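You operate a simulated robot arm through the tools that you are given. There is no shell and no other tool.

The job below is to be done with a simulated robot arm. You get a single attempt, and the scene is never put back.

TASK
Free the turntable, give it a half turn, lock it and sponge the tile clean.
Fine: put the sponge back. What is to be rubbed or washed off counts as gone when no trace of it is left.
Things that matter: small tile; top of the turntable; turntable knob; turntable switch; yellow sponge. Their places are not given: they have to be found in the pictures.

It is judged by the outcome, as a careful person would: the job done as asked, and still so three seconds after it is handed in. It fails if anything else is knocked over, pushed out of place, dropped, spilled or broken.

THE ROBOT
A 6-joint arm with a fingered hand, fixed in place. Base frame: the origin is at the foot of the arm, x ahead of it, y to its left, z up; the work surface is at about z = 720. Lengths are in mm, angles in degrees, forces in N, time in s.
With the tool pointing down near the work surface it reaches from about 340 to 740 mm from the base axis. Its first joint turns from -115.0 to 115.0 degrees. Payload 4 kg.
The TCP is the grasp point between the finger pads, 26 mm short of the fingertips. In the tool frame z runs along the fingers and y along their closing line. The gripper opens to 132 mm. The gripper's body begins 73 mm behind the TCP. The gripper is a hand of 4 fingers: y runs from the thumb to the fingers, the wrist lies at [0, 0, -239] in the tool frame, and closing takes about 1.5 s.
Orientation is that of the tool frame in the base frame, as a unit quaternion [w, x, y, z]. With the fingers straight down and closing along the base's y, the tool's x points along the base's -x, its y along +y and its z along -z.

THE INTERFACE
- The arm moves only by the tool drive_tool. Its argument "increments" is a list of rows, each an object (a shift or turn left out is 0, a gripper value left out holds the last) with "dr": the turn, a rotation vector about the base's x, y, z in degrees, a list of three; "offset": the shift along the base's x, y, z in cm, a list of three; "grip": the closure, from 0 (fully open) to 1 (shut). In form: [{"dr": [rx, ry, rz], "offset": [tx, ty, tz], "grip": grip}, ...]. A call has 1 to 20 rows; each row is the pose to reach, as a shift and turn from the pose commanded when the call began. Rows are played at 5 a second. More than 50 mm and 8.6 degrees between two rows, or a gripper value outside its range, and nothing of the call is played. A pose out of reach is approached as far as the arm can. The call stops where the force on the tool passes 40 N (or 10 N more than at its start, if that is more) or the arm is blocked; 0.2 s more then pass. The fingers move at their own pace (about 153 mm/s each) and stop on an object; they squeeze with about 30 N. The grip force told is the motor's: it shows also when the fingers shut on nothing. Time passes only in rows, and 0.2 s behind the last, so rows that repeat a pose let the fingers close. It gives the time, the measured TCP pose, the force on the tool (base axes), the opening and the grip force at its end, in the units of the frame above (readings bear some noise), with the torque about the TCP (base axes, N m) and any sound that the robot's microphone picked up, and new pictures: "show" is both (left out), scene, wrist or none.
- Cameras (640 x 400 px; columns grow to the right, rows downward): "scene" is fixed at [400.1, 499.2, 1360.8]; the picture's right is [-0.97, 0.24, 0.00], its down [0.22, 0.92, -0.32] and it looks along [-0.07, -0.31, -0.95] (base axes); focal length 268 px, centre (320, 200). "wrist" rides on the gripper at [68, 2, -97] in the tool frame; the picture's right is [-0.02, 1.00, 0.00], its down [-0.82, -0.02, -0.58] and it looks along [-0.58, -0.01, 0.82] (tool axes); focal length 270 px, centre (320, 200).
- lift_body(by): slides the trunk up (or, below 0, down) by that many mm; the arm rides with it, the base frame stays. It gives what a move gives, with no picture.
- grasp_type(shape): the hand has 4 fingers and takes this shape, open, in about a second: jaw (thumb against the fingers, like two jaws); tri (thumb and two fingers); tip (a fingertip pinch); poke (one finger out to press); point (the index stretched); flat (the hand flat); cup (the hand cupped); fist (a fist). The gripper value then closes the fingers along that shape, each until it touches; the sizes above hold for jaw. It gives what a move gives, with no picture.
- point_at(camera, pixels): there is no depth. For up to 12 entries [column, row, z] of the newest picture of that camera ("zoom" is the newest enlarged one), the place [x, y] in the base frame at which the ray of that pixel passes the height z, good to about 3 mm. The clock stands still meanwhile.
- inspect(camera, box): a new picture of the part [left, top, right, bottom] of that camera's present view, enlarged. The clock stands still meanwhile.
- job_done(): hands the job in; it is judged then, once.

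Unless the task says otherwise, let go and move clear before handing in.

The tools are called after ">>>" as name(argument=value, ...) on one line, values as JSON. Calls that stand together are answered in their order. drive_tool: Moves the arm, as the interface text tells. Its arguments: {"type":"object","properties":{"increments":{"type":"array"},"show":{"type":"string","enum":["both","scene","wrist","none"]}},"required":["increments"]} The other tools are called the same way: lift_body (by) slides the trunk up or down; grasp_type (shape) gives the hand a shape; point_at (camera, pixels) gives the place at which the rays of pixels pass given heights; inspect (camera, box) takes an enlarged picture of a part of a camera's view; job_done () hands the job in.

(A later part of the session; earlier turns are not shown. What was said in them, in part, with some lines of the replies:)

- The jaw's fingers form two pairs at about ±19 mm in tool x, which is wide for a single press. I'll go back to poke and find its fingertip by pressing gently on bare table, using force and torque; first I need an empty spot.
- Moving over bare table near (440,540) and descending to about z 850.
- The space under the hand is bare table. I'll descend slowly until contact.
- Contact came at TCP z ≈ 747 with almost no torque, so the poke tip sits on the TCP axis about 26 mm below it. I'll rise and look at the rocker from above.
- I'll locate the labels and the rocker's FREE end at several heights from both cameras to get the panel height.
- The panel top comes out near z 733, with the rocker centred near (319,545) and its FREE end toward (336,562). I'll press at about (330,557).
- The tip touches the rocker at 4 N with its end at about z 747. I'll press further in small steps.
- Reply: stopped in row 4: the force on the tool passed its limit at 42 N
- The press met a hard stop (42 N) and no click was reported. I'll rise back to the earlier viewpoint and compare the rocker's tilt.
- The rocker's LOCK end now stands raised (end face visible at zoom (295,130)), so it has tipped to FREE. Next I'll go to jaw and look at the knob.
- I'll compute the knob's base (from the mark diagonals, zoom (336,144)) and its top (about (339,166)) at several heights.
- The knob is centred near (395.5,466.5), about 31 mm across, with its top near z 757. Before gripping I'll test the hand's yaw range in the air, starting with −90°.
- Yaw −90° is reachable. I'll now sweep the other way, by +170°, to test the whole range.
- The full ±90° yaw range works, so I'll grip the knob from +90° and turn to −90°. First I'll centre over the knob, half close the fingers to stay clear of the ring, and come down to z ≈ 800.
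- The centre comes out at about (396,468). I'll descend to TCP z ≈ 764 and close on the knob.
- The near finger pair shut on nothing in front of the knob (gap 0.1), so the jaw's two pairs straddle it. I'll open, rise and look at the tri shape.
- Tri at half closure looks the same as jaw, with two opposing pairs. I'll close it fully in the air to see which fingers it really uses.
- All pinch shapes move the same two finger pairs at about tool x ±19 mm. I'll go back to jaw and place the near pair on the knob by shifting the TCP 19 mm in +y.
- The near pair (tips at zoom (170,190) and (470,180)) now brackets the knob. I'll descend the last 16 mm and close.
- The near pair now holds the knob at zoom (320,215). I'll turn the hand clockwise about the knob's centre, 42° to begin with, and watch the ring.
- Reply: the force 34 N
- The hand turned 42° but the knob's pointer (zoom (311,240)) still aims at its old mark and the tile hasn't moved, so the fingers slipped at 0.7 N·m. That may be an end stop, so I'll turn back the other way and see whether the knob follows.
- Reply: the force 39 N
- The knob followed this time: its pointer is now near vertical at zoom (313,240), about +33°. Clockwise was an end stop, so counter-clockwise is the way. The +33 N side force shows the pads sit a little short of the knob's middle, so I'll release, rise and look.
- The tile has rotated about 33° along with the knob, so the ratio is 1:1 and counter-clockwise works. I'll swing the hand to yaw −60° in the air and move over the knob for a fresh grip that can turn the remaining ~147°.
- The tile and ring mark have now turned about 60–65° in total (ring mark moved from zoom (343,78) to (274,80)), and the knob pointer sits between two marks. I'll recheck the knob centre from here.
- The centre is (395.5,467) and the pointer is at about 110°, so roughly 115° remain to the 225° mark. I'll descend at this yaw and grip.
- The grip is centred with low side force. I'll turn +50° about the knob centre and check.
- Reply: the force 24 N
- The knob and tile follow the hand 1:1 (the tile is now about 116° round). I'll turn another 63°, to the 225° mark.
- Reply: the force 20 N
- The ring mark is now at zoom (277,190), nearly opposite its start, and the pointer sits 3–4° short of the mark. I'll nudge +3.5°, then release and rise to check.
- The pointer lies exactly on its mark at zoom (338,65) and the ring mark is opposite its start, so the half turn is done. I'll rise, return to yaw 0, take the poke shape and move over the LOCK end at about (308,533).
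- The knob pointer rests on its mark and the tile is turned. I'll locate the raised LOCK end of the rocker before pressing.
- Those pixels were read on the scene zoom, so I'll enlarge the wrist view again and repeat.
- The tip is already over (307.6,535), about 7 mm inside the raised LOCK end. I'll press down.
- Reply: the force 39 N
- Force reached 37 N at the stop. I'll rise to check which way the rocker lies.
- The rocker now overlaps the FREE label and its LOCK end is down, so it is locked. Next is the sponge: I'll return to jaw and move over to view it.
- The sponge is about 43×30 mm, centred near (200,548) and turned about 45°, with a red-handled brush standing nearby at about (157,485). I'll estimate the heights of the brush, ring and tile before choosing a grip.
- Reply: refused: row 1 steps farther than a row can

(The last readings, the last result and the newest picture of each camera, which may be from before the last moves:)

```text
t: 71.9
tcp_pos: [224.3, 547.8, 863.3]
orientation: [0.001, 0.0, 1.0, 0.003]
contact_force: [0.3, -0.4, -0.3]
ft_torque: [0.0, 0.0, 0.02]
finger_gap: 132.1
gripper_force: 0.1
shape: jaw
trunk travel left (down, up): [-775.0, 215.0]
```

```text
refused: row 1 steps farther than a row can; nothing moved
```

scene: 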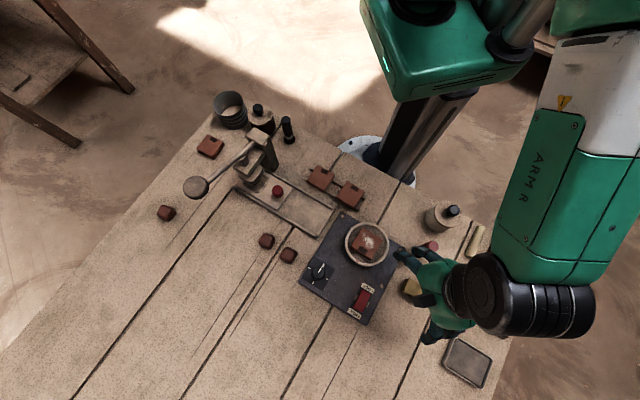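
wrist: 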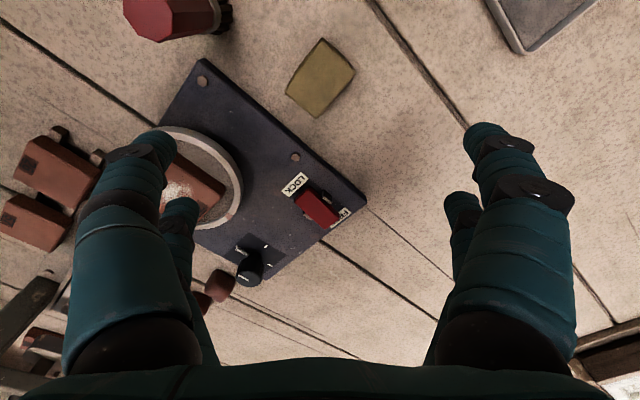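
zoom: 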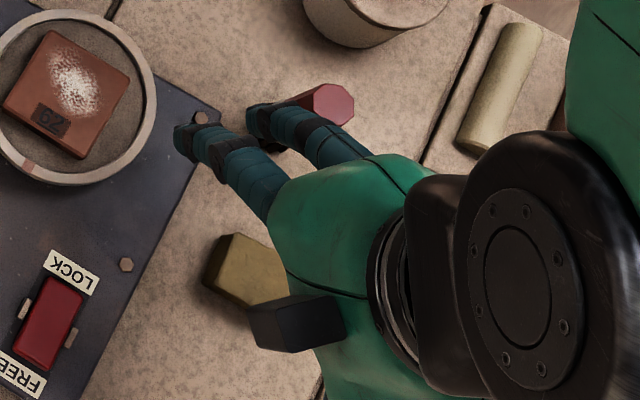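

The brush stands at about (161,474) and reaches z ≈ 818, so I must keep fingers off that side. I'll move the hand aside for a clear scene view of the sponge.

>>> drive_tool(increments=[{"offset": [3, -2, 1]}, {"offset": [6, -4, 2]}, {"offset": [9, -6, 3]}, {"offset": [12, -8, 3]}, {"offset": [12, -8, 3]}], show="both")

>>> inspect(camera="scene", box=[390, 260, 440, 310])

>>> inspect(camera="scene", box=[335, 210, 405, 280])

```text
t: 73.1
tcp_pos: [344.2, 469.0, 893.5]
orientation: [0.001, 0.0, 1.0, 0.004]
contact_force: [0.1, 0.4, 0.4]
ft_torque: [-0.03, -0.02, 0.0]
finger_gap: 132.1
gripper_force: 0.0
shape: jaw
trunk travel left (down, up): [-775.0, 215.0]
```

scene: 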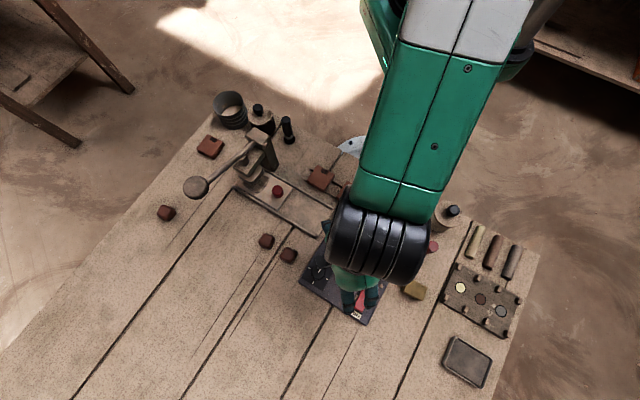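
wrist: 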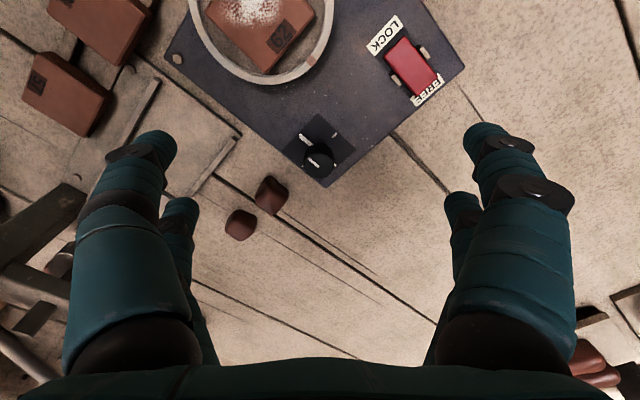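

```text
8.00 times, centred on (415, 285) of scene
```

zoom: 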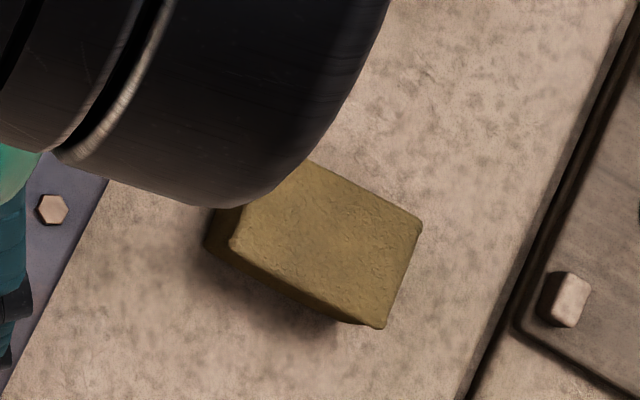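

```text
5.71 times, centred on (370, 245) of scene
```

zoom: 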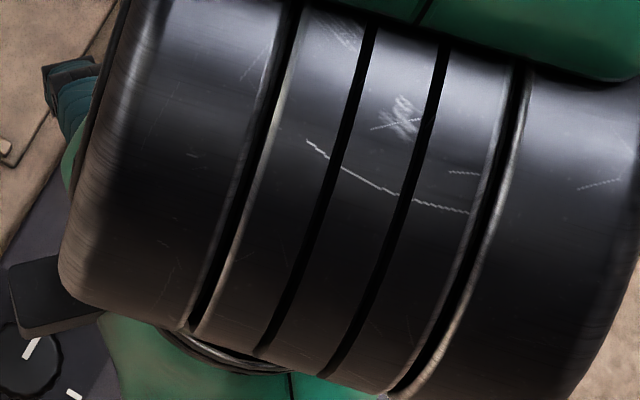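

I'll triangulate the sponge's top by comparing its corners in the scene at several heights with the wrist values.

>>> point_at(camera="scene", pixels=[[404.4, 291.25, 740], [404.4, 291.25, 755], [423.1, 300.75, 740], [423.1, 300.75, 755], [427.75, 288.1, 740], [427.75, 288.1, 755], [412.5, 280, 740], [412.5, 280, 755]])

```text
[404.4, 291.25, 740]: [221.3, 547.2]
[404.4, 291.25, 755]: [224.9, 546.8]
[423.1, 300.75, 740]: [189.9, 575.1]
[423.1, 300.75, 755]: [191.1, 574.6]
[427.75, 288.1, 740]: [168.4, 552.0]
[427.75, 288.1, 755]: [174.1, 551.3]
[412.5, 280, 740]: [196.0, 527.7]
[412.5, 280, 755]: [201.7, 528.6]
```

The sponge top is near z 752 with its centre at (198,549). Before fixing the finger positions, I'll check the peg board on its far side.

>>> point_at(camera="scene", pixels=[[440, 300, 725], [446, 297.5, 740], [443, 303, 725], [450, 265, 725], [443, 338, 730], [435, 310, 720]])

>>> inspect(camera="scene", box=[390, 250, 540, 390])

```text
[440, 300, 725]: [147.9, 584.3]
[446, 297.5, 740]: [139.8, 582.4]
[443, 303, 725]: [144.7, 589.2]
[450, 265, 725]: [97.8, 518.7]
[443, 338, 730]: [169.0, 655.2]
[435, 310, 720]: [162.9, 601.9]
```

```text
2.86 times, centred on (465, 320) of scene
```

zoom: 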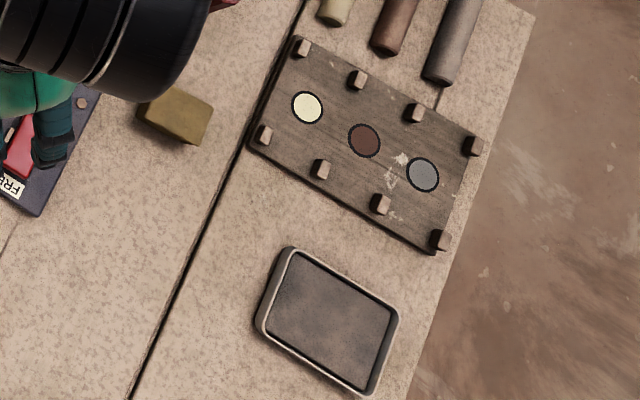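

Finger openings up to about 44 mm from centre are clear of the board and panel, and the camera arm stays 40 mm from the brush. I'll move over the sponge at yaw 46°, with the near pair over its centre.

>>> drive_tool(increments=[{"dr": [0, 0, 7.7], "offset": [-2.2, 1.56, 0], "grip": 0.5}, {"dr": [0, 0, 15.4], "offset": [-4.4, 3.12, 0]}, {"dr": [0, 0, 23], "offset": [-6.65, 4.7, 0]}, {"dr": [0, 0, 30.7], "offset": [-8.85, 6.25, 0]}, {"dr": [0, 0, 38.4], "offset": [-11.1, 7.8, 0]}, {"dr": [0, 0, 46], "offset": [-13.3, 9.37, 0]}, {"dr": [0, 0, 46], "offset": [-13.3, 9.37, -3]}, {"dr": [0, 0, 46], "offset": [-13.3, 9.37, -6]}, {"dr": [0, 0, 46], "offset": [-13.3, 9.37, -8]}, {"dr": [0, 0, 46], "offset": [-13.3, 9.37, -8]}, {"dr": [0, 0, 46], "offset": [-13.3, 9.37, -8]}], show="both")

>>> inspect(camera="wrist", box=[160, 0, 480, 200])

```text
t: 75.5
tcp_pos: [210.7, 561.7, 812.0]
orientation: [0.0, -0.391, 0.92, 0.004]
contact_force: [-0.3, -0.1, 0.0]
ft_torque: [0.0, 0.01, 0.01]
finger_gap: 66.6
gripper_force: 0.1
shape: jaw
trunk travel left (down, up): [-775.0, 215.0]
```

scene: 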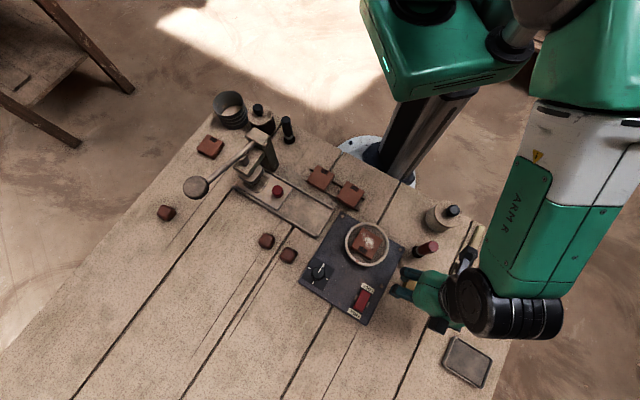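
wrist: 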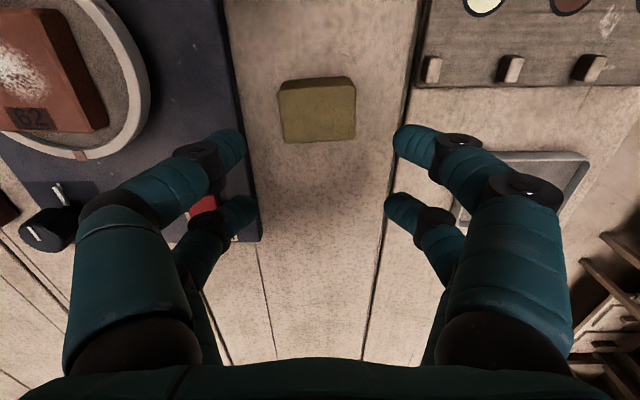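

```text
2.00 times, centred on (320, 100) of wrist
```

zoom: 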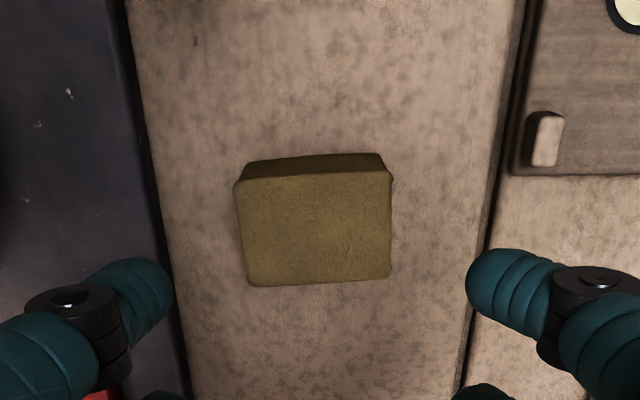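

The sponge sits squarely in view at zoom (317,230). I'll measure its centre again from here.

>>> point_at(camera="zoom", pixels=[[238, 184, 750], [389, 173, 750], [391, 278, 750], [249, 287, 750], [245, 165, 722], [381, 155, 722], [318, 230, 750]])

```text
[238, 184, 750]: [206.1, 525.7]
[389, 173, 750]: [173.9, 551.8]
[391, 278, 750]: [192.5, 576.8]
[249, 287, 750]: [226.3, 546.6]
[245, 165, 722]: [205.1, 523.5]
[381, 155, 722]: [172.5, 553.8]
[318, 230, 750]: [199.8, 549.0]
```

The centre is (199.7,550) and the long axis is 3.5° off my yaw. I'll align, descend to TCP z ≈ 763 and close.

>>> drive_tool(increments=[{"dr": [0, 0, 3.5], "offset": [0.1, 0.24, 0]}, {"dr": [0, 0, 3.5], "offset": [0.1, 0.24, -2]}, {"dr": [0, 0, 3.5], "offset": [0.1, 0.24, -4]}, {"dr": [0, 0, 3.5], "offset": [0.1, 0.24, -4.9]}, {"dr": [0, 0, 3.5], "offset": [0.1, 0.24, -4.9]}, {"dr": [0, 0, 3.5], "offset": [0.1, 0.24, -4.9]}], show="wrist")

>>> inspect(camera="wrist", box=[160, 0, 480, 200])

```text
t: 76.9
tcp_pos: [212.5, 564.8, 764.7]
orientation: [0.001, -0.419, 0.908, 0.003]
contact_force: [-0.5, -0.3, -0.3]
ft_torque: [0.0, 0.04, -0.01]
finger_gap: 66.4
gripper_force: 0.1
shape: jaw
trunk travel left (down, up): [-775.0, 215.0]
```

wrist: 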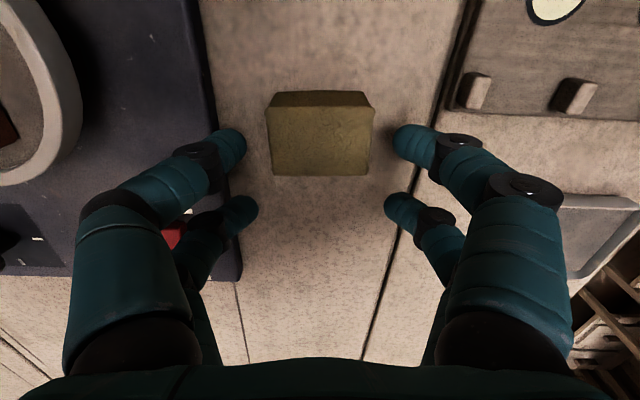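

```text
2.00 times, centred on (320, 100) of wrist
```

zoom: 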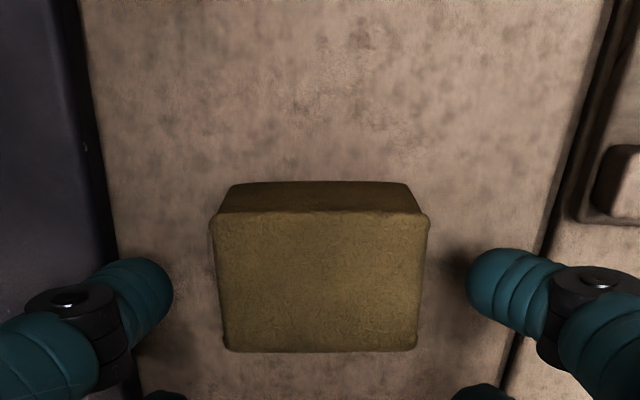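

The sponge lies centred between the near pair. Closing now.

>>> drive_tool(increments=[{"grip": 1}, {"grip": 1}, {"grip": 1}, {"grip": 1}, {"grip": 1}, {"grip": 1}, {"grip": 1}], show="wrist")

>>> drive_tool(increments=[{"offset": [0, 0, 2]}, {"offset": [0, 0, 5]}, {"offset": [0, 0, 8]}, {"offset": [0, 0, 8]}], show="both")

>>> inspect(camera="wrist", box=[160, 50, 480, 250])

```text
t: 78.5
tcp_pos: [212.9, 563.8, 764.5]
orientation: [-0.001, -0.419, 0.908, 0.004]
contact_force: [-0.4, -0.5, 0.4]
ft_torque: [-0.01, 0.01, 0.01]
finger_gap: 22.1
gripper_force: 29.4
shape: jaw
trunk travel left (down, up): [-775.0, 215.0]
```

wrist: 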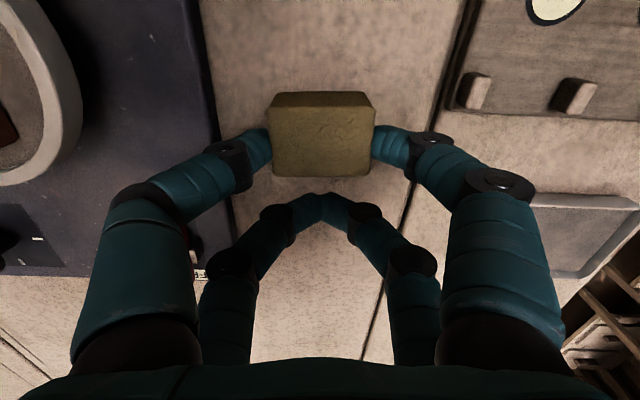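

```text
t: 79.5
tcp_pos: [213.3, 563.9, 845.8]
orientation: [0.0, -0.419, 0.908, 0.004]
contact_force: [0.0, 0.0, 0.2]
ft_torque: [0.04, -0.06, 0.0]
finger_gap: 21.8
gripper_force: 29.3
shape: jaw
trunk travel left (down, up): [-775.0, 215.0]
```

scene: 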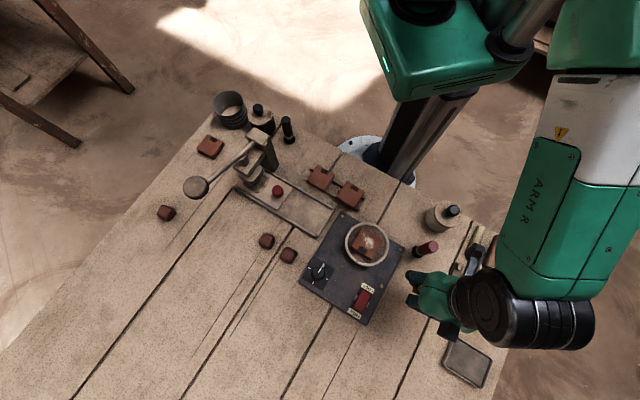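
wrist: 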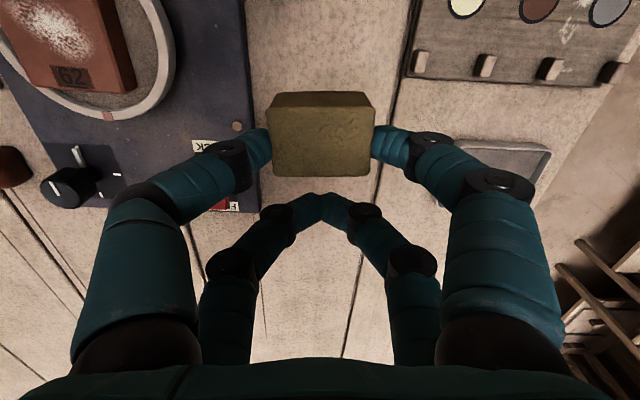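

```text
2.00 times, centred on (320, 150) of wrist
```

zoom: 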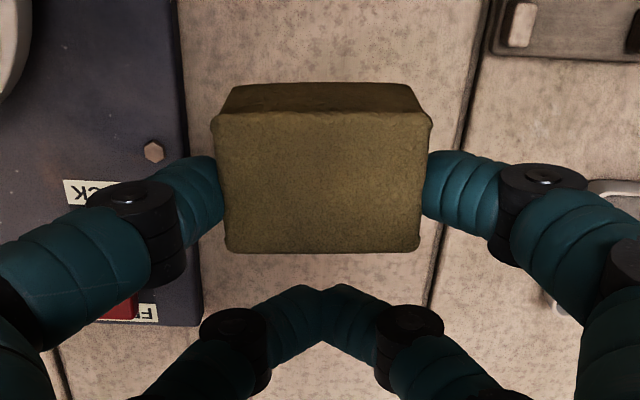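

The sponge is held level, its underside 44.6 mm below the TCP. Now I'll locate the tile's top and the powder in both views.

>>> inspect(camera="scene", box=[335, 212, 405, 282])

>>> inspect(camera="wrist", box=[0, 0, 200, 125])

```text
5.71 times, centred on (370, 247) of scene
```

zoom: 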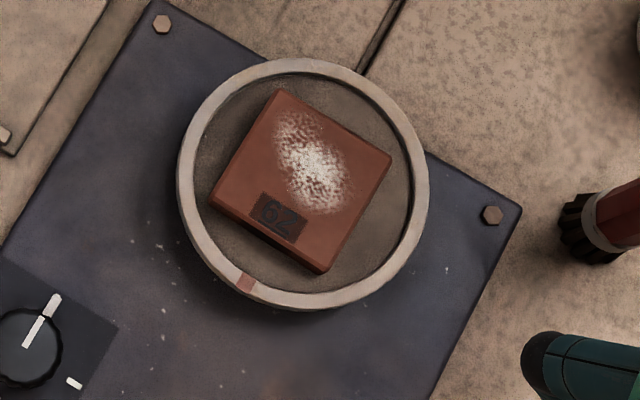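

```text
3.20 times, centred on (100, 62) of wrist
```

zoom: 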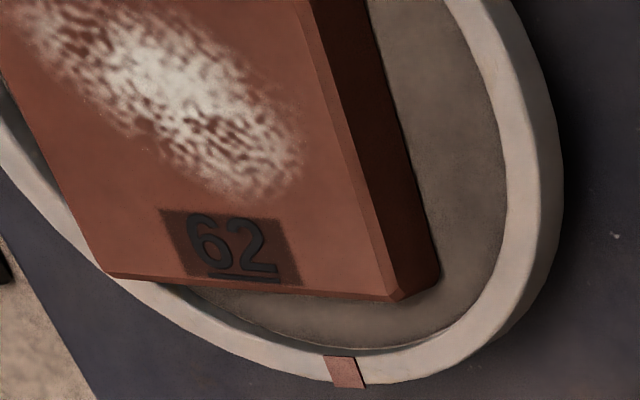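

I'll triangulate the tile's top corners (scene (322,268) ↔ wrist (393,298), scene (212,193) ↔ wrist (107,272)) at several heights.

>>> point_at(camera="zoom", pixels=[[393, 298, 745], [393, 298, 755], [393, 298, 765], [393, 298, 775], [107, 272, 755], [107, 272, 765], [107, 272, 775], [345, 358, 745], [345, 358, 755], [435, 285, 745], [180, 75, 765], [150, 120, 765]])

>>> point_at(camera="scene", pixels=[[370.35, 258.9, 745], [370.35, 258.9, 755], [370.35, 258.9, 765], [370.35, 258.9, 775], [351.1, 245.8, 755], [351.1, 245.8, 765], [351.1, 245.8, 775], [382.6, 239.5, 765], [362.7, 228.1, 765], [368.6, 241.1, 765], [357, 261.3, 745], [357, 261.3, 755]])

```text
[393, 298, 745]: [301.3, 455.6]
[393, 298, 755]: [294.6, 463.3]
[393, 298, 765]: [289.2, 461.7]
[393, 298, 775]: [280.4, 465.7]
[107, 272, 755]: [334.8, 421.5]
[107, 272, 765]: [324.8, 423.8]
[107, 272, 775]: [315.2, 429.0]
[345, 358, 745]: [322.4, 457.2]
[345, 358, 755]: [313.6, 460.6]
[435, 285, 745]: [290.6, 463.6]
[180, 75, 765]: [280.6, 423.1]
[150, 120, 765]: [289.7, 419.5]
```

```text
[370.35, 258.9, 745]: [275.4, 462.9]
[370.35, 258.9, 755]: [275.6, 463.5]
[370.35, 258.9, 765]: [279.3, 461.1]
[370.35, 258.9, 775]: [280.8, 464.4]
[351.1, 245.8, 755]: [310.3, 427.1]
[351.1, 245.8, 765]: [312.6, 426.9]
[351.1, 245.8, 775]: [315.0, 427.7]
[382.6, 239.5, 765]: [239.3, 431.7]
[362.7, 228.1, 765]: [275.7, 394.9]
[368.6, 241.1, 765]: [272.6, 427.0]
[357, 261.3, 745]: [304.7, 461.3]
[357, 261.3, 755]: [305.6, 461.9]
```

The tile top comes out at z ≈ 775, the ring rim at about 764, and the powder is centred near (274,427), reaching from about (283,405) to (266,446). I'll rise and carry the sponge above the powder.

>>> drive_tool(increments=[{"offset": [0, 0, 3.5]}, {"offset": [1.8, -3.1, 3.5]}, {"offset": [3.6, -6.2, 3.5]}, {"offset": [5.4, -9.3, 3.5]}, {"offset": [7.27, -12.3, 3.5]}, {"offset": [7.27, -12.3, 1]}, {"offset": [7.27, -12.3, -1]}, {"offset": [7.27, -12.3, -1]}], show="both")

>>> inspect(camera="wrist", box=[160, 50, 480, 250])

>>> inspect(camera="scene", box=[290, 190, 470, 320])

```text
t: 81.3
tcp_pos: [283.6, 442.9, 835.0]
orientation: [0.002, -0.418, 0.908, 0.005]
contact_force: [0.8, -0.1, -0.4]
ft_torque: [-0.02, -0.02, 0.02]
finger_gap: 22.0
gripper_force: 29.7
shape: jaw
trunk travel left (down, up): [-775.0, 215.0]
```

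scene: 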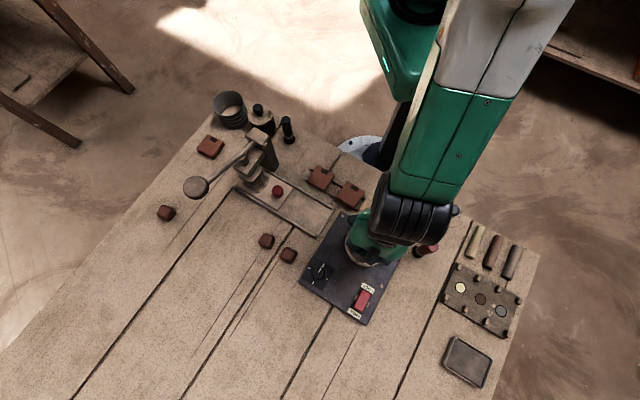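
wrist: 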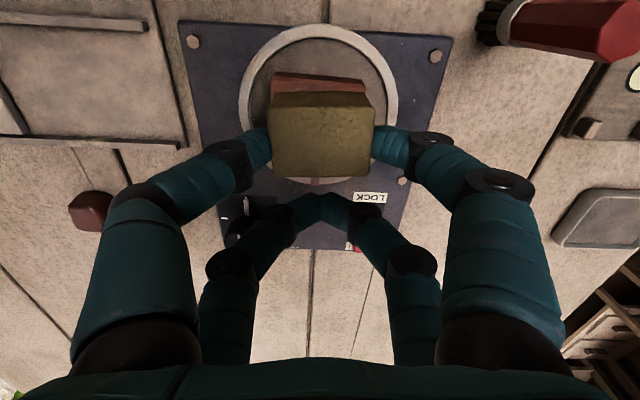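

```text
2.00 times, centred on (320, 150) of wrist
```

zoom: 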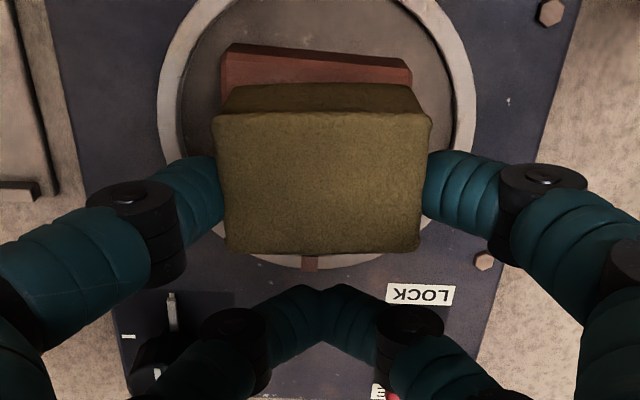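

```text
3.08 times, centred on (380, 255) of scene
```

zoom: 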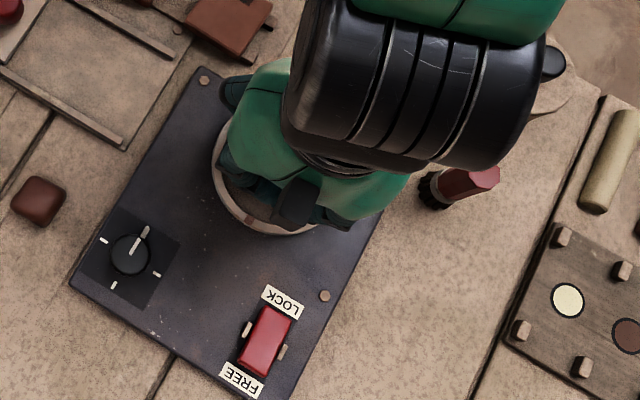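

The sponge is above the tile and the fingers are clear of the ring and brush. I'll lower gently until contact.

>>> drive_tool(increments=[{"offset": [0, 0, -0.6]}, {"offset": [0, 0, -1.0]}, {"offset": [0, 0, -1.3]}, {"offset": [0, 0, -1.5]}, {"offset": [0, 0, -1.7]}, {"offset": [0, 0, -1.7]}], show="wrist")

```text
t: 82.7
tcp_pos: [283.7, 441.8, 819.2]
orientation: [0.003, -0.418, 0.908, 0.005]
contact_force: [1.4, -1.7, 28.0]
ft_torque: [-0.46, 0.29, -0.02]
finger_gap: 23.1
gripper_force: 29.6
shape: jaw
trunk travel left (down, up): [-775.0, 215.0]
```

wrist: 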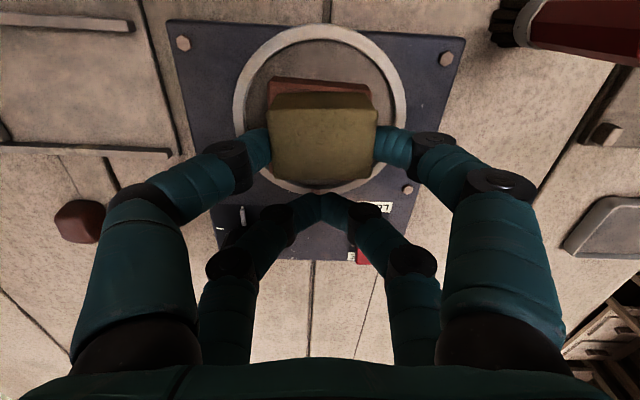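

Contact at 28 N, more than I need. I'll ease up a little to a lighter press.

>>> drive_tool(increments=[{"offset": [0, 0, 0.12]}, {"offset": [0, 0, 0.12]}], show="none")

```text
t: 83.3
tcp_pos: [284.8, 439.3, 819.5]
orientation: [0.002, -0.419, 0.908, 0.005]
contact_force: [2.2, 3.3, 23.5]
ft_torque: [-0.33, 0.19, -0.01]
finger_gap: 23.0
gripper_force: 29.7
shape: jaw
trunk travel left (down, up): [-775.0, 215.0]
```

The arm gives about 4 N/mm, so I'll rise 2.5 mm more and make gentle rubbing strokes that cover the powder and stay on the tile.

>>> drive_tool(increments=[{"offset": [0, 0, 0.25]}, {"offset": [0.33, 0.38, 0.25]}, {"offset": [0.65, 0.76, 0.25]}, {"offset": [0, 0, 0.25]}, {"offset": [-0.33, -0.38, 0.25]}, {"offset": [-0.65, -0.76, 0.25]}, {"offset": [0, 0, 0.25]}, {"offset": [-0.53, 0.46, 0.25]}, {"offset": [-0.01, 1.07, 0.25]}, {"offset": [-0.53, 0.46, 0.25]}, {"offset": [-1.12, -0.22, 0.25]}, {"offset": [-0.53, 0.46, 0.25]}, {"offset": [0, 0, 0.25]}, {"offset": [0.61, -0.52, 0.25]}, {"offset": [1.13, 0.09, 0.25]}, {"offset": [0.61, -0.52, 0.25]}, {"offset": [0.03, -1.2, 0.25]}, {"offset": [0.61, -0.52, 0.25]}, {"offset": [0, 0, 0.25]}], show="both")

>>> inspect(camera="wrist", box=[160, 0, 480, 200])

```text
t: 87.3
tcp_pos: [283.8, 441.6, 821.4]
orientation: [0.0, -0.419, 0.908, 0.004]
contact_force: [-0.5, -0.2, 0.5]
ft_torque: [-0.02, 0.0, -0.02]
finger_gap: 23.0
gripper_force: 29.8
shape: jaw
trunk travel left (down, up): [-775.0, 215.0]
```

scene: 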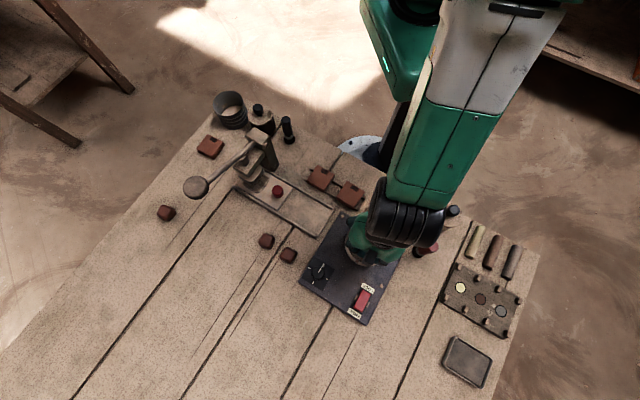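
wrist: 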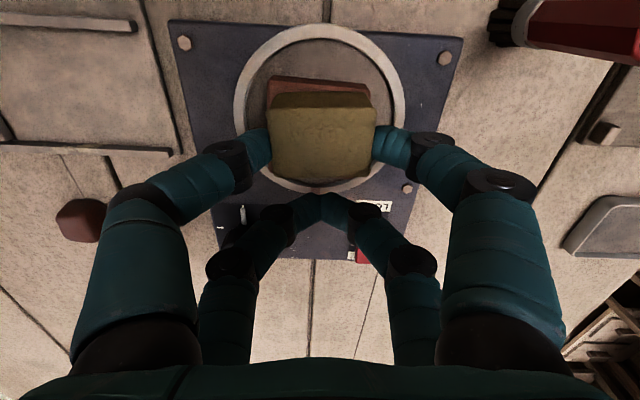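

```text
2.00 times, centred on (320, 100) of wrist
```

zoom: 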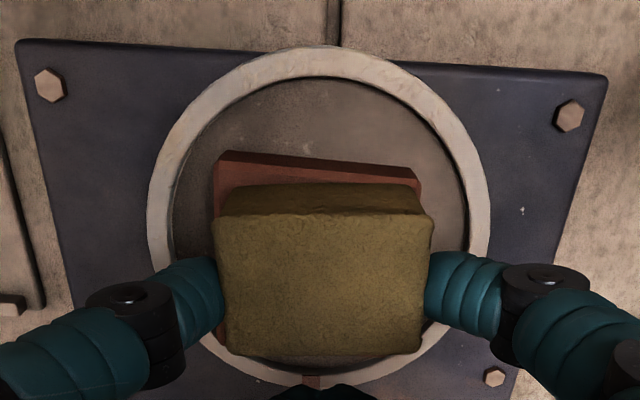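

Force has fallen to zero, since the sponge slid up slightly in the grip. I'll lower 2.5 mm and read the force.

>>> drive_tool(increments=[{"offset": [0, 0, -0.15]}, {"offset": [0, 0, -0.25]}, {"offset": [0, 0, -0.25]}], show="none")

```text
t: 88.1
tcp_pos: [285.1, 441.9, 820.4]
orientation: [0.002, -0.419, 0.908, 0.005]
contact_force: [0.2, -0.3, 14.7]
ft_torque: [-0.27, 0.14, -0.03]
finger_gap: 22.9
gripper_force: 29.9
shape: jaw
trunk travel left (down, up): [-775.0, 215.0]
```

14.7 N is a fair rubbing pressure. I'll repeat the stroke pattern at this height.

>>> drive_tool(increments=[{"offset": [0.33, 0.38, 0]}, {"offset": [0.65, 0.76, 0]}, {"offset": [0.33, 0.38, 0]}, {"offset": [0, 0, 0]}, {"offset": [-0.33, -0.38, 0]}, {"offset": [-0.65, -0.76, 0]}, {"offset": [-0.33, -0.38, 0]}, {"offset": [0, 0, 0]}, {"offset": [-0.53, 0.46, 0]}, {"offset": [-0.01, 1.07, 0]}, {"offset": [-0.53, 0.46, 0]}, {"offset": [-1.12, -0.22, 0]}, {"offset": [-0.53, 0.46, 0]}, {"offset": [0, 0, 0]}, {"offset": [0.61, -0.52, 0]}, {"offset": [1.13, 0.09, 0]}, {"offset": [0.61, -0.52, 0]}, {"offset": [0.03, -1.2, 0]}, {"offset": [0.61, -0.52, 0]}, {"offset": [0, 0, 0]}], show="wrist")

```text
t: 92.3
tcp_pos: [285.1, 438.9, 819.6]
orientation: [0.001, -0.418, 0.908, 0.003]
contact_force: [4.5, -5.9, 12.1]
ft_torque: [-0.37, 0.04, 0.14]
finger_gap: 24.0
gripper_force: 30.4
shape: jaw
trunk travel left (down, up): [-775.0, 215.0]
```

wrist: 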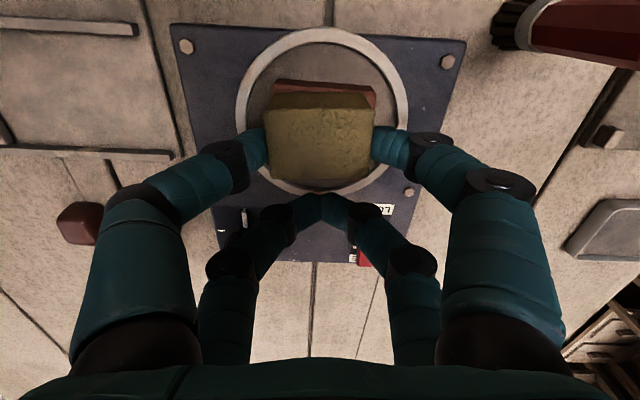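

Contact held through the strokes (12 N). I'll lift and back off towards +y to see the tile.

>>> drive_tool(increments=[{"offset": [0, 0, 2]}, {"offset": [0, 0, 5]}, {"offset": [0, 3, 6]}, {"offset": [0, 6.5, 6]}, {"offset": [0, 10, 6]}, {"offset": [0, 10, 6]}], show="both")

>>> inspect(camera="scene", box=[335, 212, 405, 282])

>>> inspect(camera="wrist", box=[160, 0, 400, 150])

```text
t: 93.7
tcp_pos: [282.3, 542.8, 879.5]
orientation: [0.0, -0.418, 0.908, 0.003]
contact_force: [-0.5, -0.5, -0.9]
ft_torque: [-0.01, -0.05, -0.04]
finger_gap: 23.8
gripper_force: 30.1
shape: jaw
trunk travel left (down, up): [-775.0, 215.0]
```

scene: 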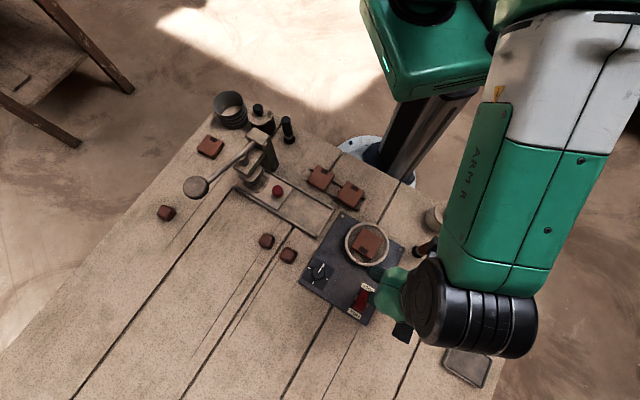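
wrist: 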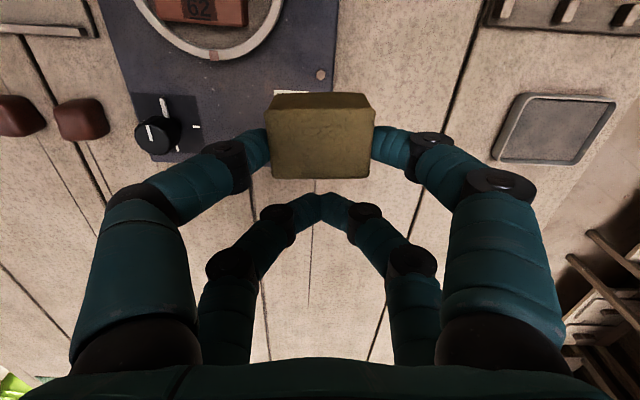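

```text
5.71 times, centred on (370, 247) of scene
```

zoom: 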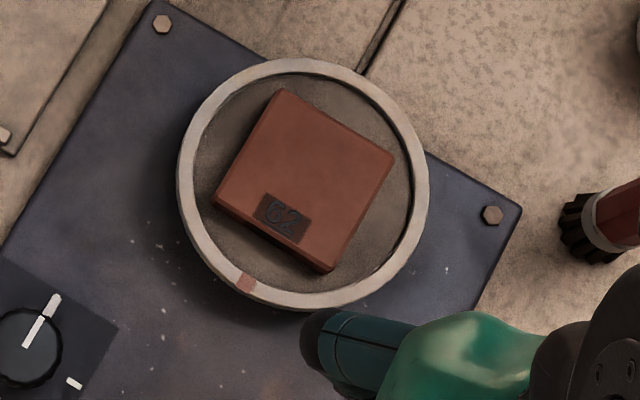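

```text
2.67 times, centred on (280, 75) of wrist
```

zoom: 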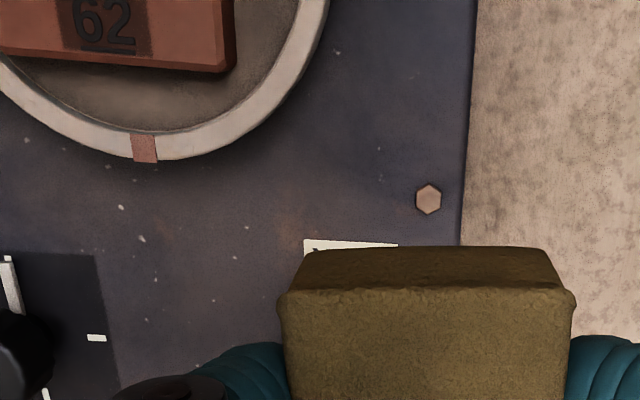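

The powder looks gone and the tile has barely shifted. I'll enlarge further to look for any trace.

>>> inspect(camera="scene", box=[350, 225, 386, 261])

>>> inspect(camera="scene", box=[340, 270, 400, 330])

```text
11.11 times, centred on (368, 243) of scene
```

zoom: 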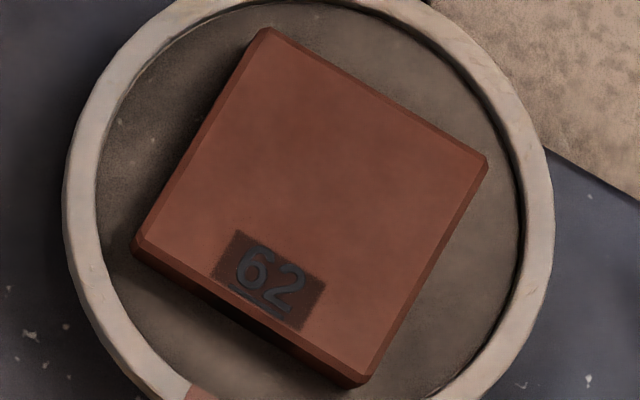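

```text
6.67 times, centred on (370, 300) of scene
```

zoom: 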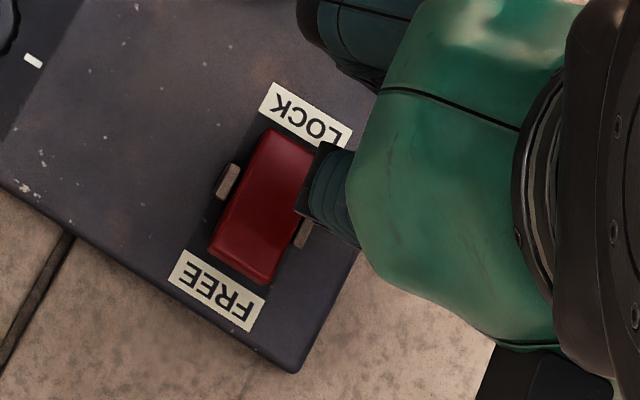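

The tile is clean and the switch still shows LOCK. I'll carry the sponge back over its original spot at (212.5,564.4) and start lowering.

>>> drive_tool(increments=[{"offset": [-2.3, 0.7, 0]}, {"offset": [-4.6, 1.4, 0]}, {"offset": [-6.98, 2.16, 0]}, {"offset": [-6.98, 2.16, -3]}, {"offset": [-6.98, 2.16, -6]}, {"offset": [-6.98, 2.16, -8]}, {"offset": [-6.98, 2.16, -9.5]}, {"offset": [-6.98, 2.16, -9.5]}], show="both")

>>> inspect(camera="wrist", box=[160, 50, 480, 250])

```text
t: 95.5
tcp_pos: [214.3, 560.9, 783.3]
orientation: [0.0, -0.419, 0.908, 0.004]
contact_force: [-0.1, 0.6, -0.1]
ft_torque: [-0.02, 0.01, 0.01]
finger_gap: 23.4
gripper_force: 29.8
shape: jaw
trunk travel left (down, up): [-775.0, 215.0]
```

scene: 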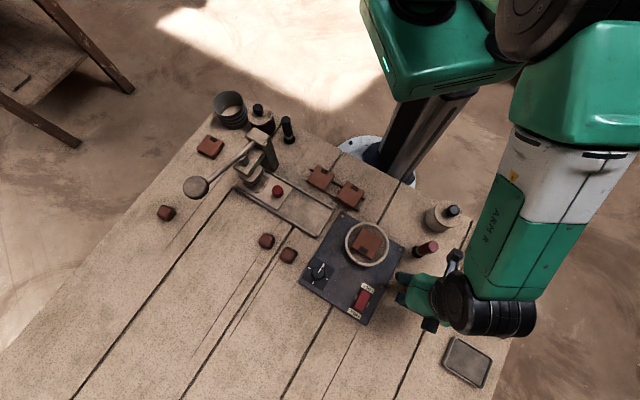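
wrist: 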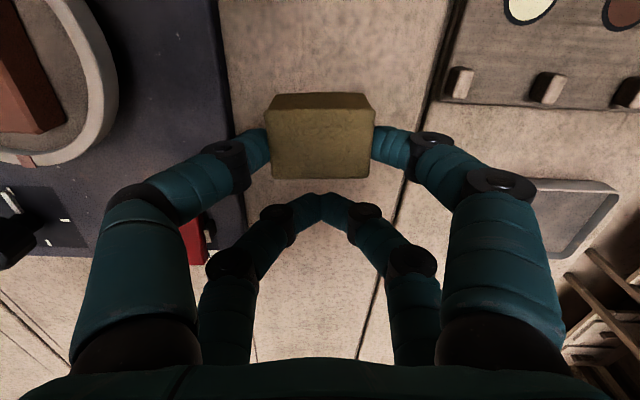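

```text
2.00 times, centred on (320, 150) of wrist
```

zoom: 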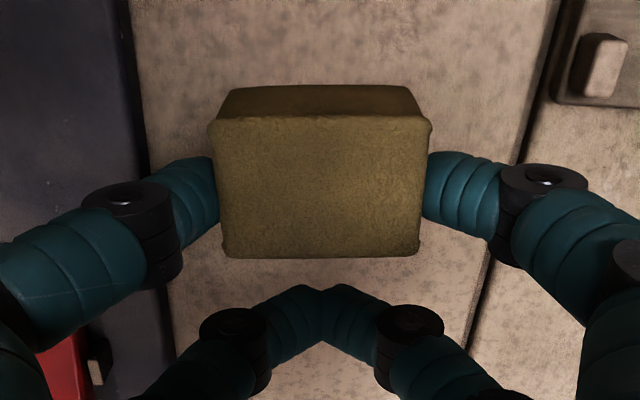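

The measured TCP is about 3 mm from the pick point, so I'll correct that and lower gently to contact.

>>> drive_tool(increments=[{"offset": [-0.14, 0.3, -0.5]}, {"offset": [-0.14, 0.3, -1.0]}, {"offset": [-0.14, 0.3, -1.4]}, {"offset": [-0.14, 0.3, -1.7]}, {"offset": [-0.14, 0.3, -1.85]}, {"offset": [-0.14, 0.3, -1.85]}], show="wrist")

```text
t: 96.9
tcp_pos: [212.7, 565.4, 765.2]
orientation: [0.0, -0.418, 0.908, 0.005]
contact_force: [-0.5, 0.1, -0.1]
ft_torque: [-0.01, -0.02, -0.02]
finger_gap: 23.2
gripper_force: 30.8
shape: jaw
trunk travel left (down, up): [-775.0, 215.0]
```

wrist: 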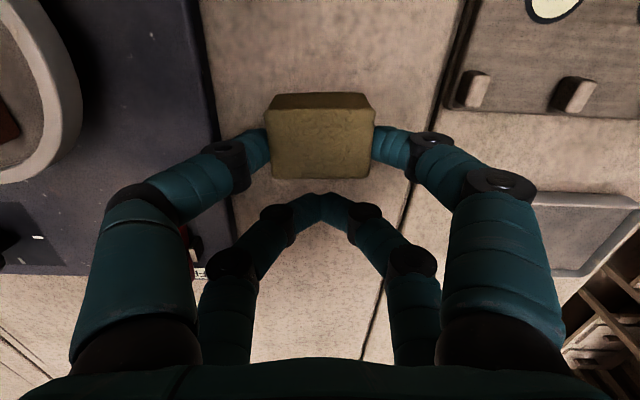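

>>> drive_tool(increments=[{"offset": [0, -0.05, -0.1]}, {"offset": [0, -0.05, -0.2]}, {"offset": [0, -0.05, -0.3]}, {"offset": [0, -0.05, -0.3]}], show="none")

```text
t: 97.9
tcp_pos: [213.7, 564.0, 761.9]
orientation: [0.0, -0.418, 0.908, 0.003]
contact_force: [-0.2, 0.5, 0.2]
ft_torque: [0.01, 0.03, 0.02]
finger_gap: 23.8
gripper_force: 29.7
shape: jaw
trunk travel left (down, up): [-775.0, 215.0]
```

Still no contact, because the sponge rode up in the grip. I'll keep lowering in small steps.

>>> drive_tool(increments=[{"offset": [0, 0, -0.1]}, {"offset": [0, 0, -0.2]}, {"offset": [0, 0, -0.25]}, {"offset": [0, 0, -0.25]}], show="none")

```text
t: 98.9
tcp_pos: [213.0, 564.7, 761.6]
orientation: [0.002, -0.419, 0.908, 0.005]
contact_force: [0.7, -0.9, 12.1]
ft_torque: [-0.17, 0.08, -0.03]
finger_gap: 23.4
gripper_force: 30.2
shape: jaw
trunk travel left (down, up): [-775.0, 215.0]
```

The sponge is on the table (12 N). I'll relieve the pressure, open, and rise straight up.

>>> drive_tool(increments=[{"offset": [0, 0, 0.2]}, {"offset": [0, 0, 0.2], "grip": 0.7}, {"offset": [0, 0, 0.2], "grip": 0.5}, {"offset": [0, 0, 0.2]}, {"offset": [0, 0, 0.2]}, {"offset": [0, 0, 0.2]}, {"offset": [0, 0, 2.5]}, {"offset": [0, 0, 6]}, {"offset": [0, 0, 10]}, {"offset": [0, 0, 10]}], show="both")

>>> inspect(camera="wrist", box=[160, 0, 480, 200])

>>> point_at(camera="zoom", pixels=[[318, 150, 750]])

```text
t: 101.1
tcp_pos: [211.9, 563.4, 857.8]
orientation: [0.001, -0.419, 0.908, 0.004]
contact_force: [0.1, 0.1, 0.5]
ft_torque: [0.03, 0.01, -0.04]
finger_gap: 65.3
gripper_force: 0.0
shape: jaw
trunk travel left (down, up): [-775.0, 215.0]
```

scene: 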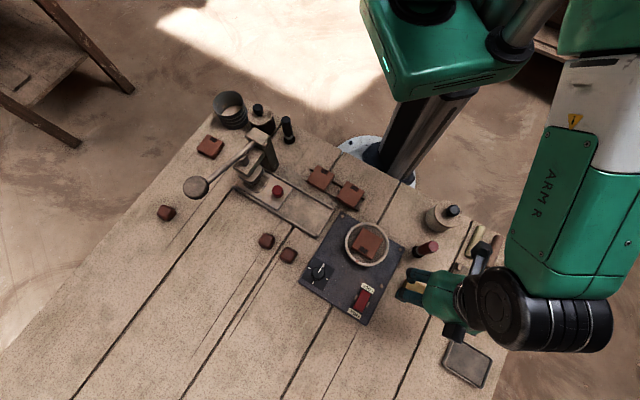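
wrist: 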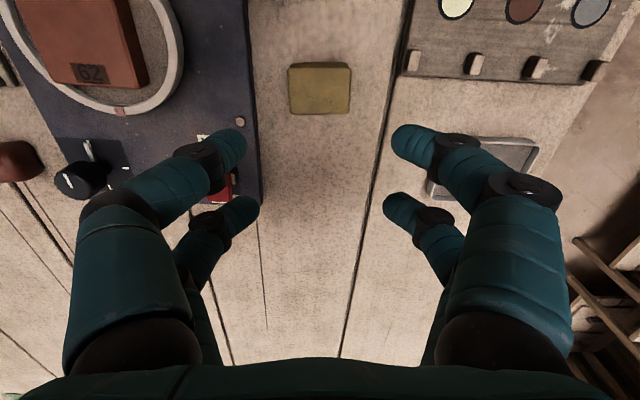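

```text
2.00 times, centred on (320, 100) of wrist
```

zoom: 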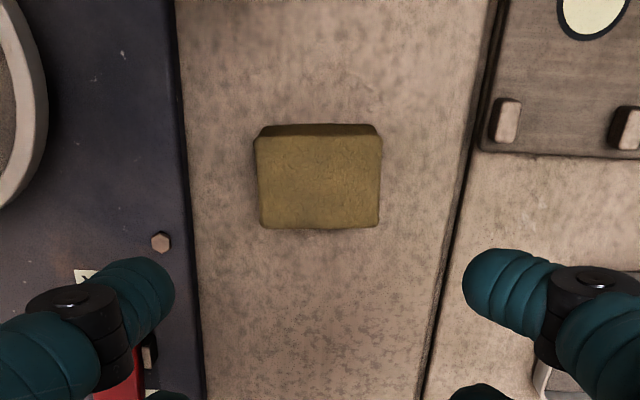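

```text
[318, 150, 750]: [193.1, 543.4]
```

The sponge stands flat at zoom (319,182). I'll move the hand clear toward the empty side and compare the whole scene with the start.

>>> point_at(camera="zoom", pixels=[[254, 137, 750], [381, 134, 750], [379, 227, 750], [262, 228, 750]])

>>> drive_tool(increments=[{"offset": [0, 0, 5]}, {"offset": [0, 0, 10]}, {"offset": [0, -4.5, 14]}, {"offset": [0, -9, 16]}, {"offset": [0, -13.5, 16]}, {"offset": [0, -18, 16]}, {"offset": [0, -22, 16]}, {"offset": [0, -26, 16]}, {"offset": [0, -26, 16]}], show="both")

>>> inspect(camera="scene", box=[290, 200, 450, 330])

```text
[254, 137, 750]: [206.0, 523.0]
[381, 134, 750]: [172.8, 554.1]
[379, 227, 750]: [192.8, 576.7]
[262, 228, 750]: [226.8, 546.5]
```

```text
refused: row 3 steps farther than a row can; nothing moved
```

```text
3.08 times, centred on (370, 265) of scene
```

zoom: 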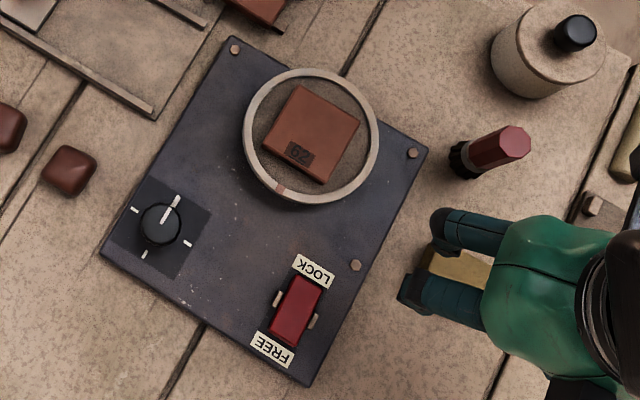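

The sponge is back within about 3 mm of its original corners. Before handing in I'll return to the pose used at the start to compare the switch tilt directly with its initial LOCK look.

>>> drive_tool(increments=[{"offset": [0, 0, 3]}, {"dr": [0, 0, -7], "offset": [2, -0.3, 3]}, {"dr": [0, 0, -14.1], "offset": [4, -0.7, 3]}, {"dr": [0, 0, -21.2], "offset": [6, -1.1, 3]}, {"dr": [0, 0, -28.3], "offset": [8, -1.4, 3]}, {"dr": [0, 0, -35.4], "offset": [10, -1.8, 3]}, {"dr": [0, 0, -42.5], "offset": [11.5, -2.1, 2]}, {"dr": [0, 0, -49.5], "offset": [12.8, -2.3, 1.1]}, {"dr": [0, 0, -49.5], "offset": [12.8, -2.3, 1.1]}, {"dr": [0, 0, -49.5], "offset": [12.8, -2.3, 1.1]}], show="both")

>>> inspect(camera="wrist", box=[160, 0, 480, 200])

```text
t: 103.3
tcp_pos: [340.1, 543.2, 869.8]
orientation: [0.003, 0.0, 1.0, 0.004]
contact_force: [0.7, -0.3, 0.4]
ft_torque: [-0.01, 0.01, 0.02]
finger_gap: 65.4
gripper_force: 0.0
shape: jaw
trunk travel left (down, up): [-775.0, 215.0]
```

scene: 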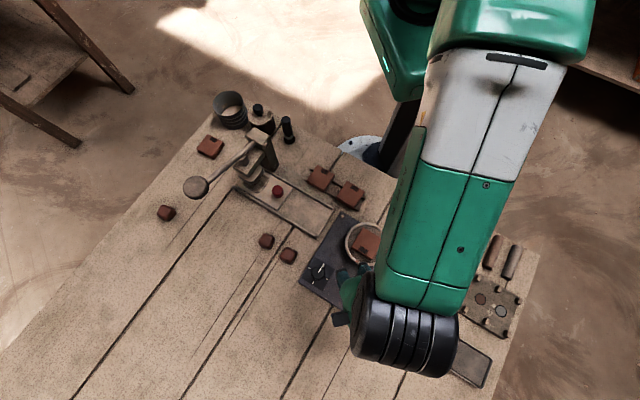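
wrist: 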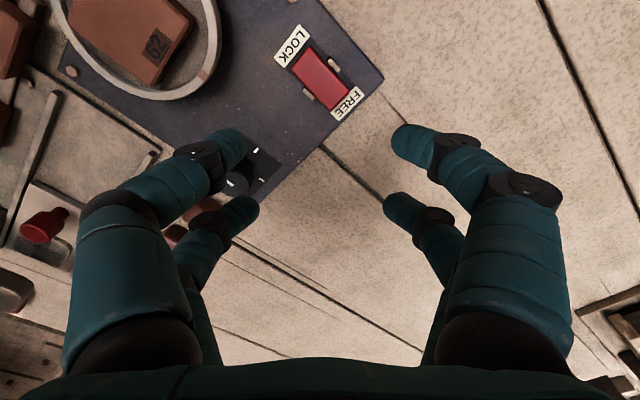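

```text
2.00 times, centred on (320, 100) of wrist
```

zoom: 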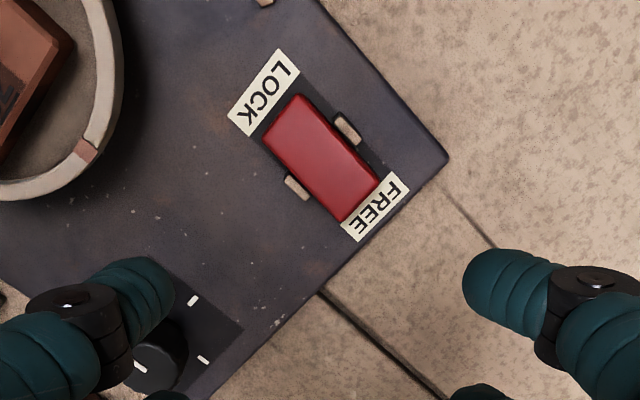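

The rocker looks the same as at the start: bright, LOCK end down, no raised end face. I'll lift the hand clear and take a last look at the scene.

>>> drive_tool(increments=[{"offset": [0, 0, 4]}, {"offset": [0, 0, 8]}, {"offset": [-1, -2, 12]}, {"offset": [-3, -5, 15]}, {"offset": [-5, -9, 16]}, {"offset": [-7, -13, 16]}, {"offset": [-9, -17, 16]}, {"offset": [-11, -21, 16]}, {"offset": [-11, -24, 16]}, {"offset": [-11, -24, 16]}], show="both")

>>> inspect(camera="scene", box=[290, 200, 450, 330])

```text
t: 105.5
tcp_pos: [231.6, 300.6, 1028.4]
orientation: [0.002, 0.0, 1.0, 0.004]
contact_force: [0.0, 0.7, 0.3]
ft_torque: [-0.01, -0.03, 0.01]
finger_gap: 65.5
gripper_force: 0.0
shape: jaw
trunk travel left (down, up): [-775.0, 215.0]
```

scene: 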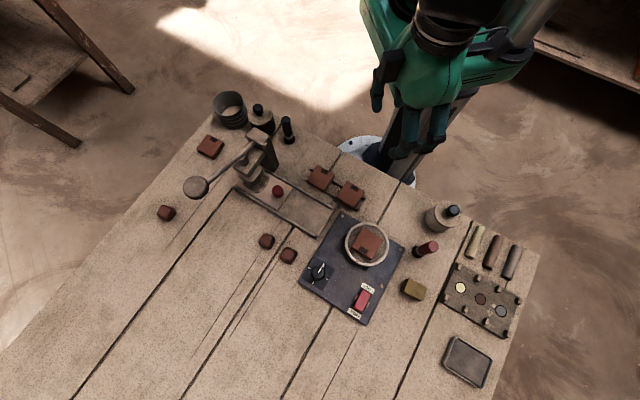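
wrist: 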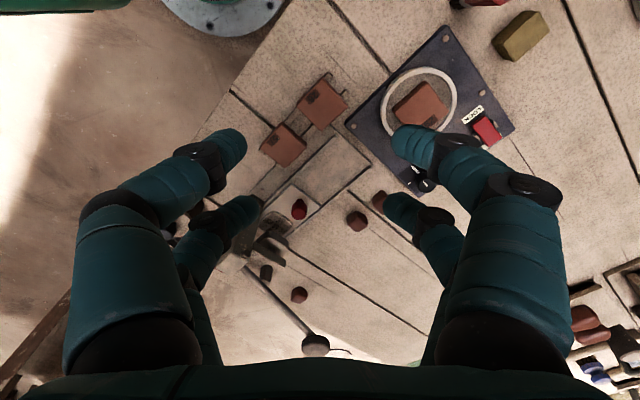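

```text
3.08 times, centred on (370, 265) of scene
```

zoom: 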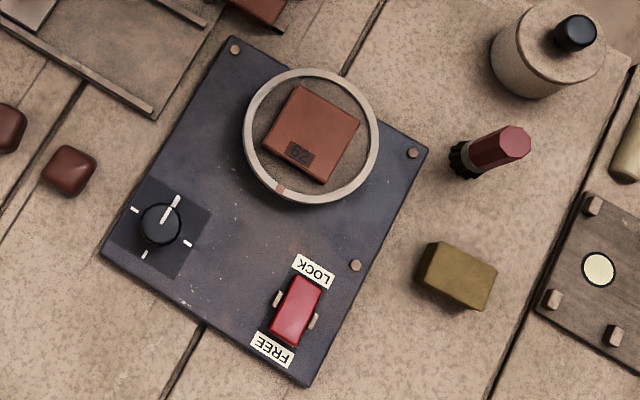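

The final scene shows the ring mark at (280,188), opposite its start, the rocker at LOCK, and the tile clean. The sponge is back at (457,275) as in the first picture, nothing else has moved, and the hand is clear, so I'll hand in.

>>> job_done()

```text
The job is handed in.
```

The final pictures show the whole job done, and it has been handed in; I haven't seen the verdict.

- **Turntable:** I freed it, turned it counter-clockwise with the knob, and locked it again. The ring mark ended opposite where it started, about 179° round. The knob pointer sits on the opposite mark.
- **Switch:** it looks the same as it did at the start, with the LOCK end down.
- **Tile:** no trace of the white powder shows in the closest enlargement. Rubbing moved the tile about 1–2 mm and turned it very slightly.
- **Sponge:** it is back within about 3 mm of where it was, standing flat.

Nothing else on the table looks moved, and the hand is open and clear of it.

My first try turned the knob clockwise against its end stop. The fingers slipped and nothing moved.
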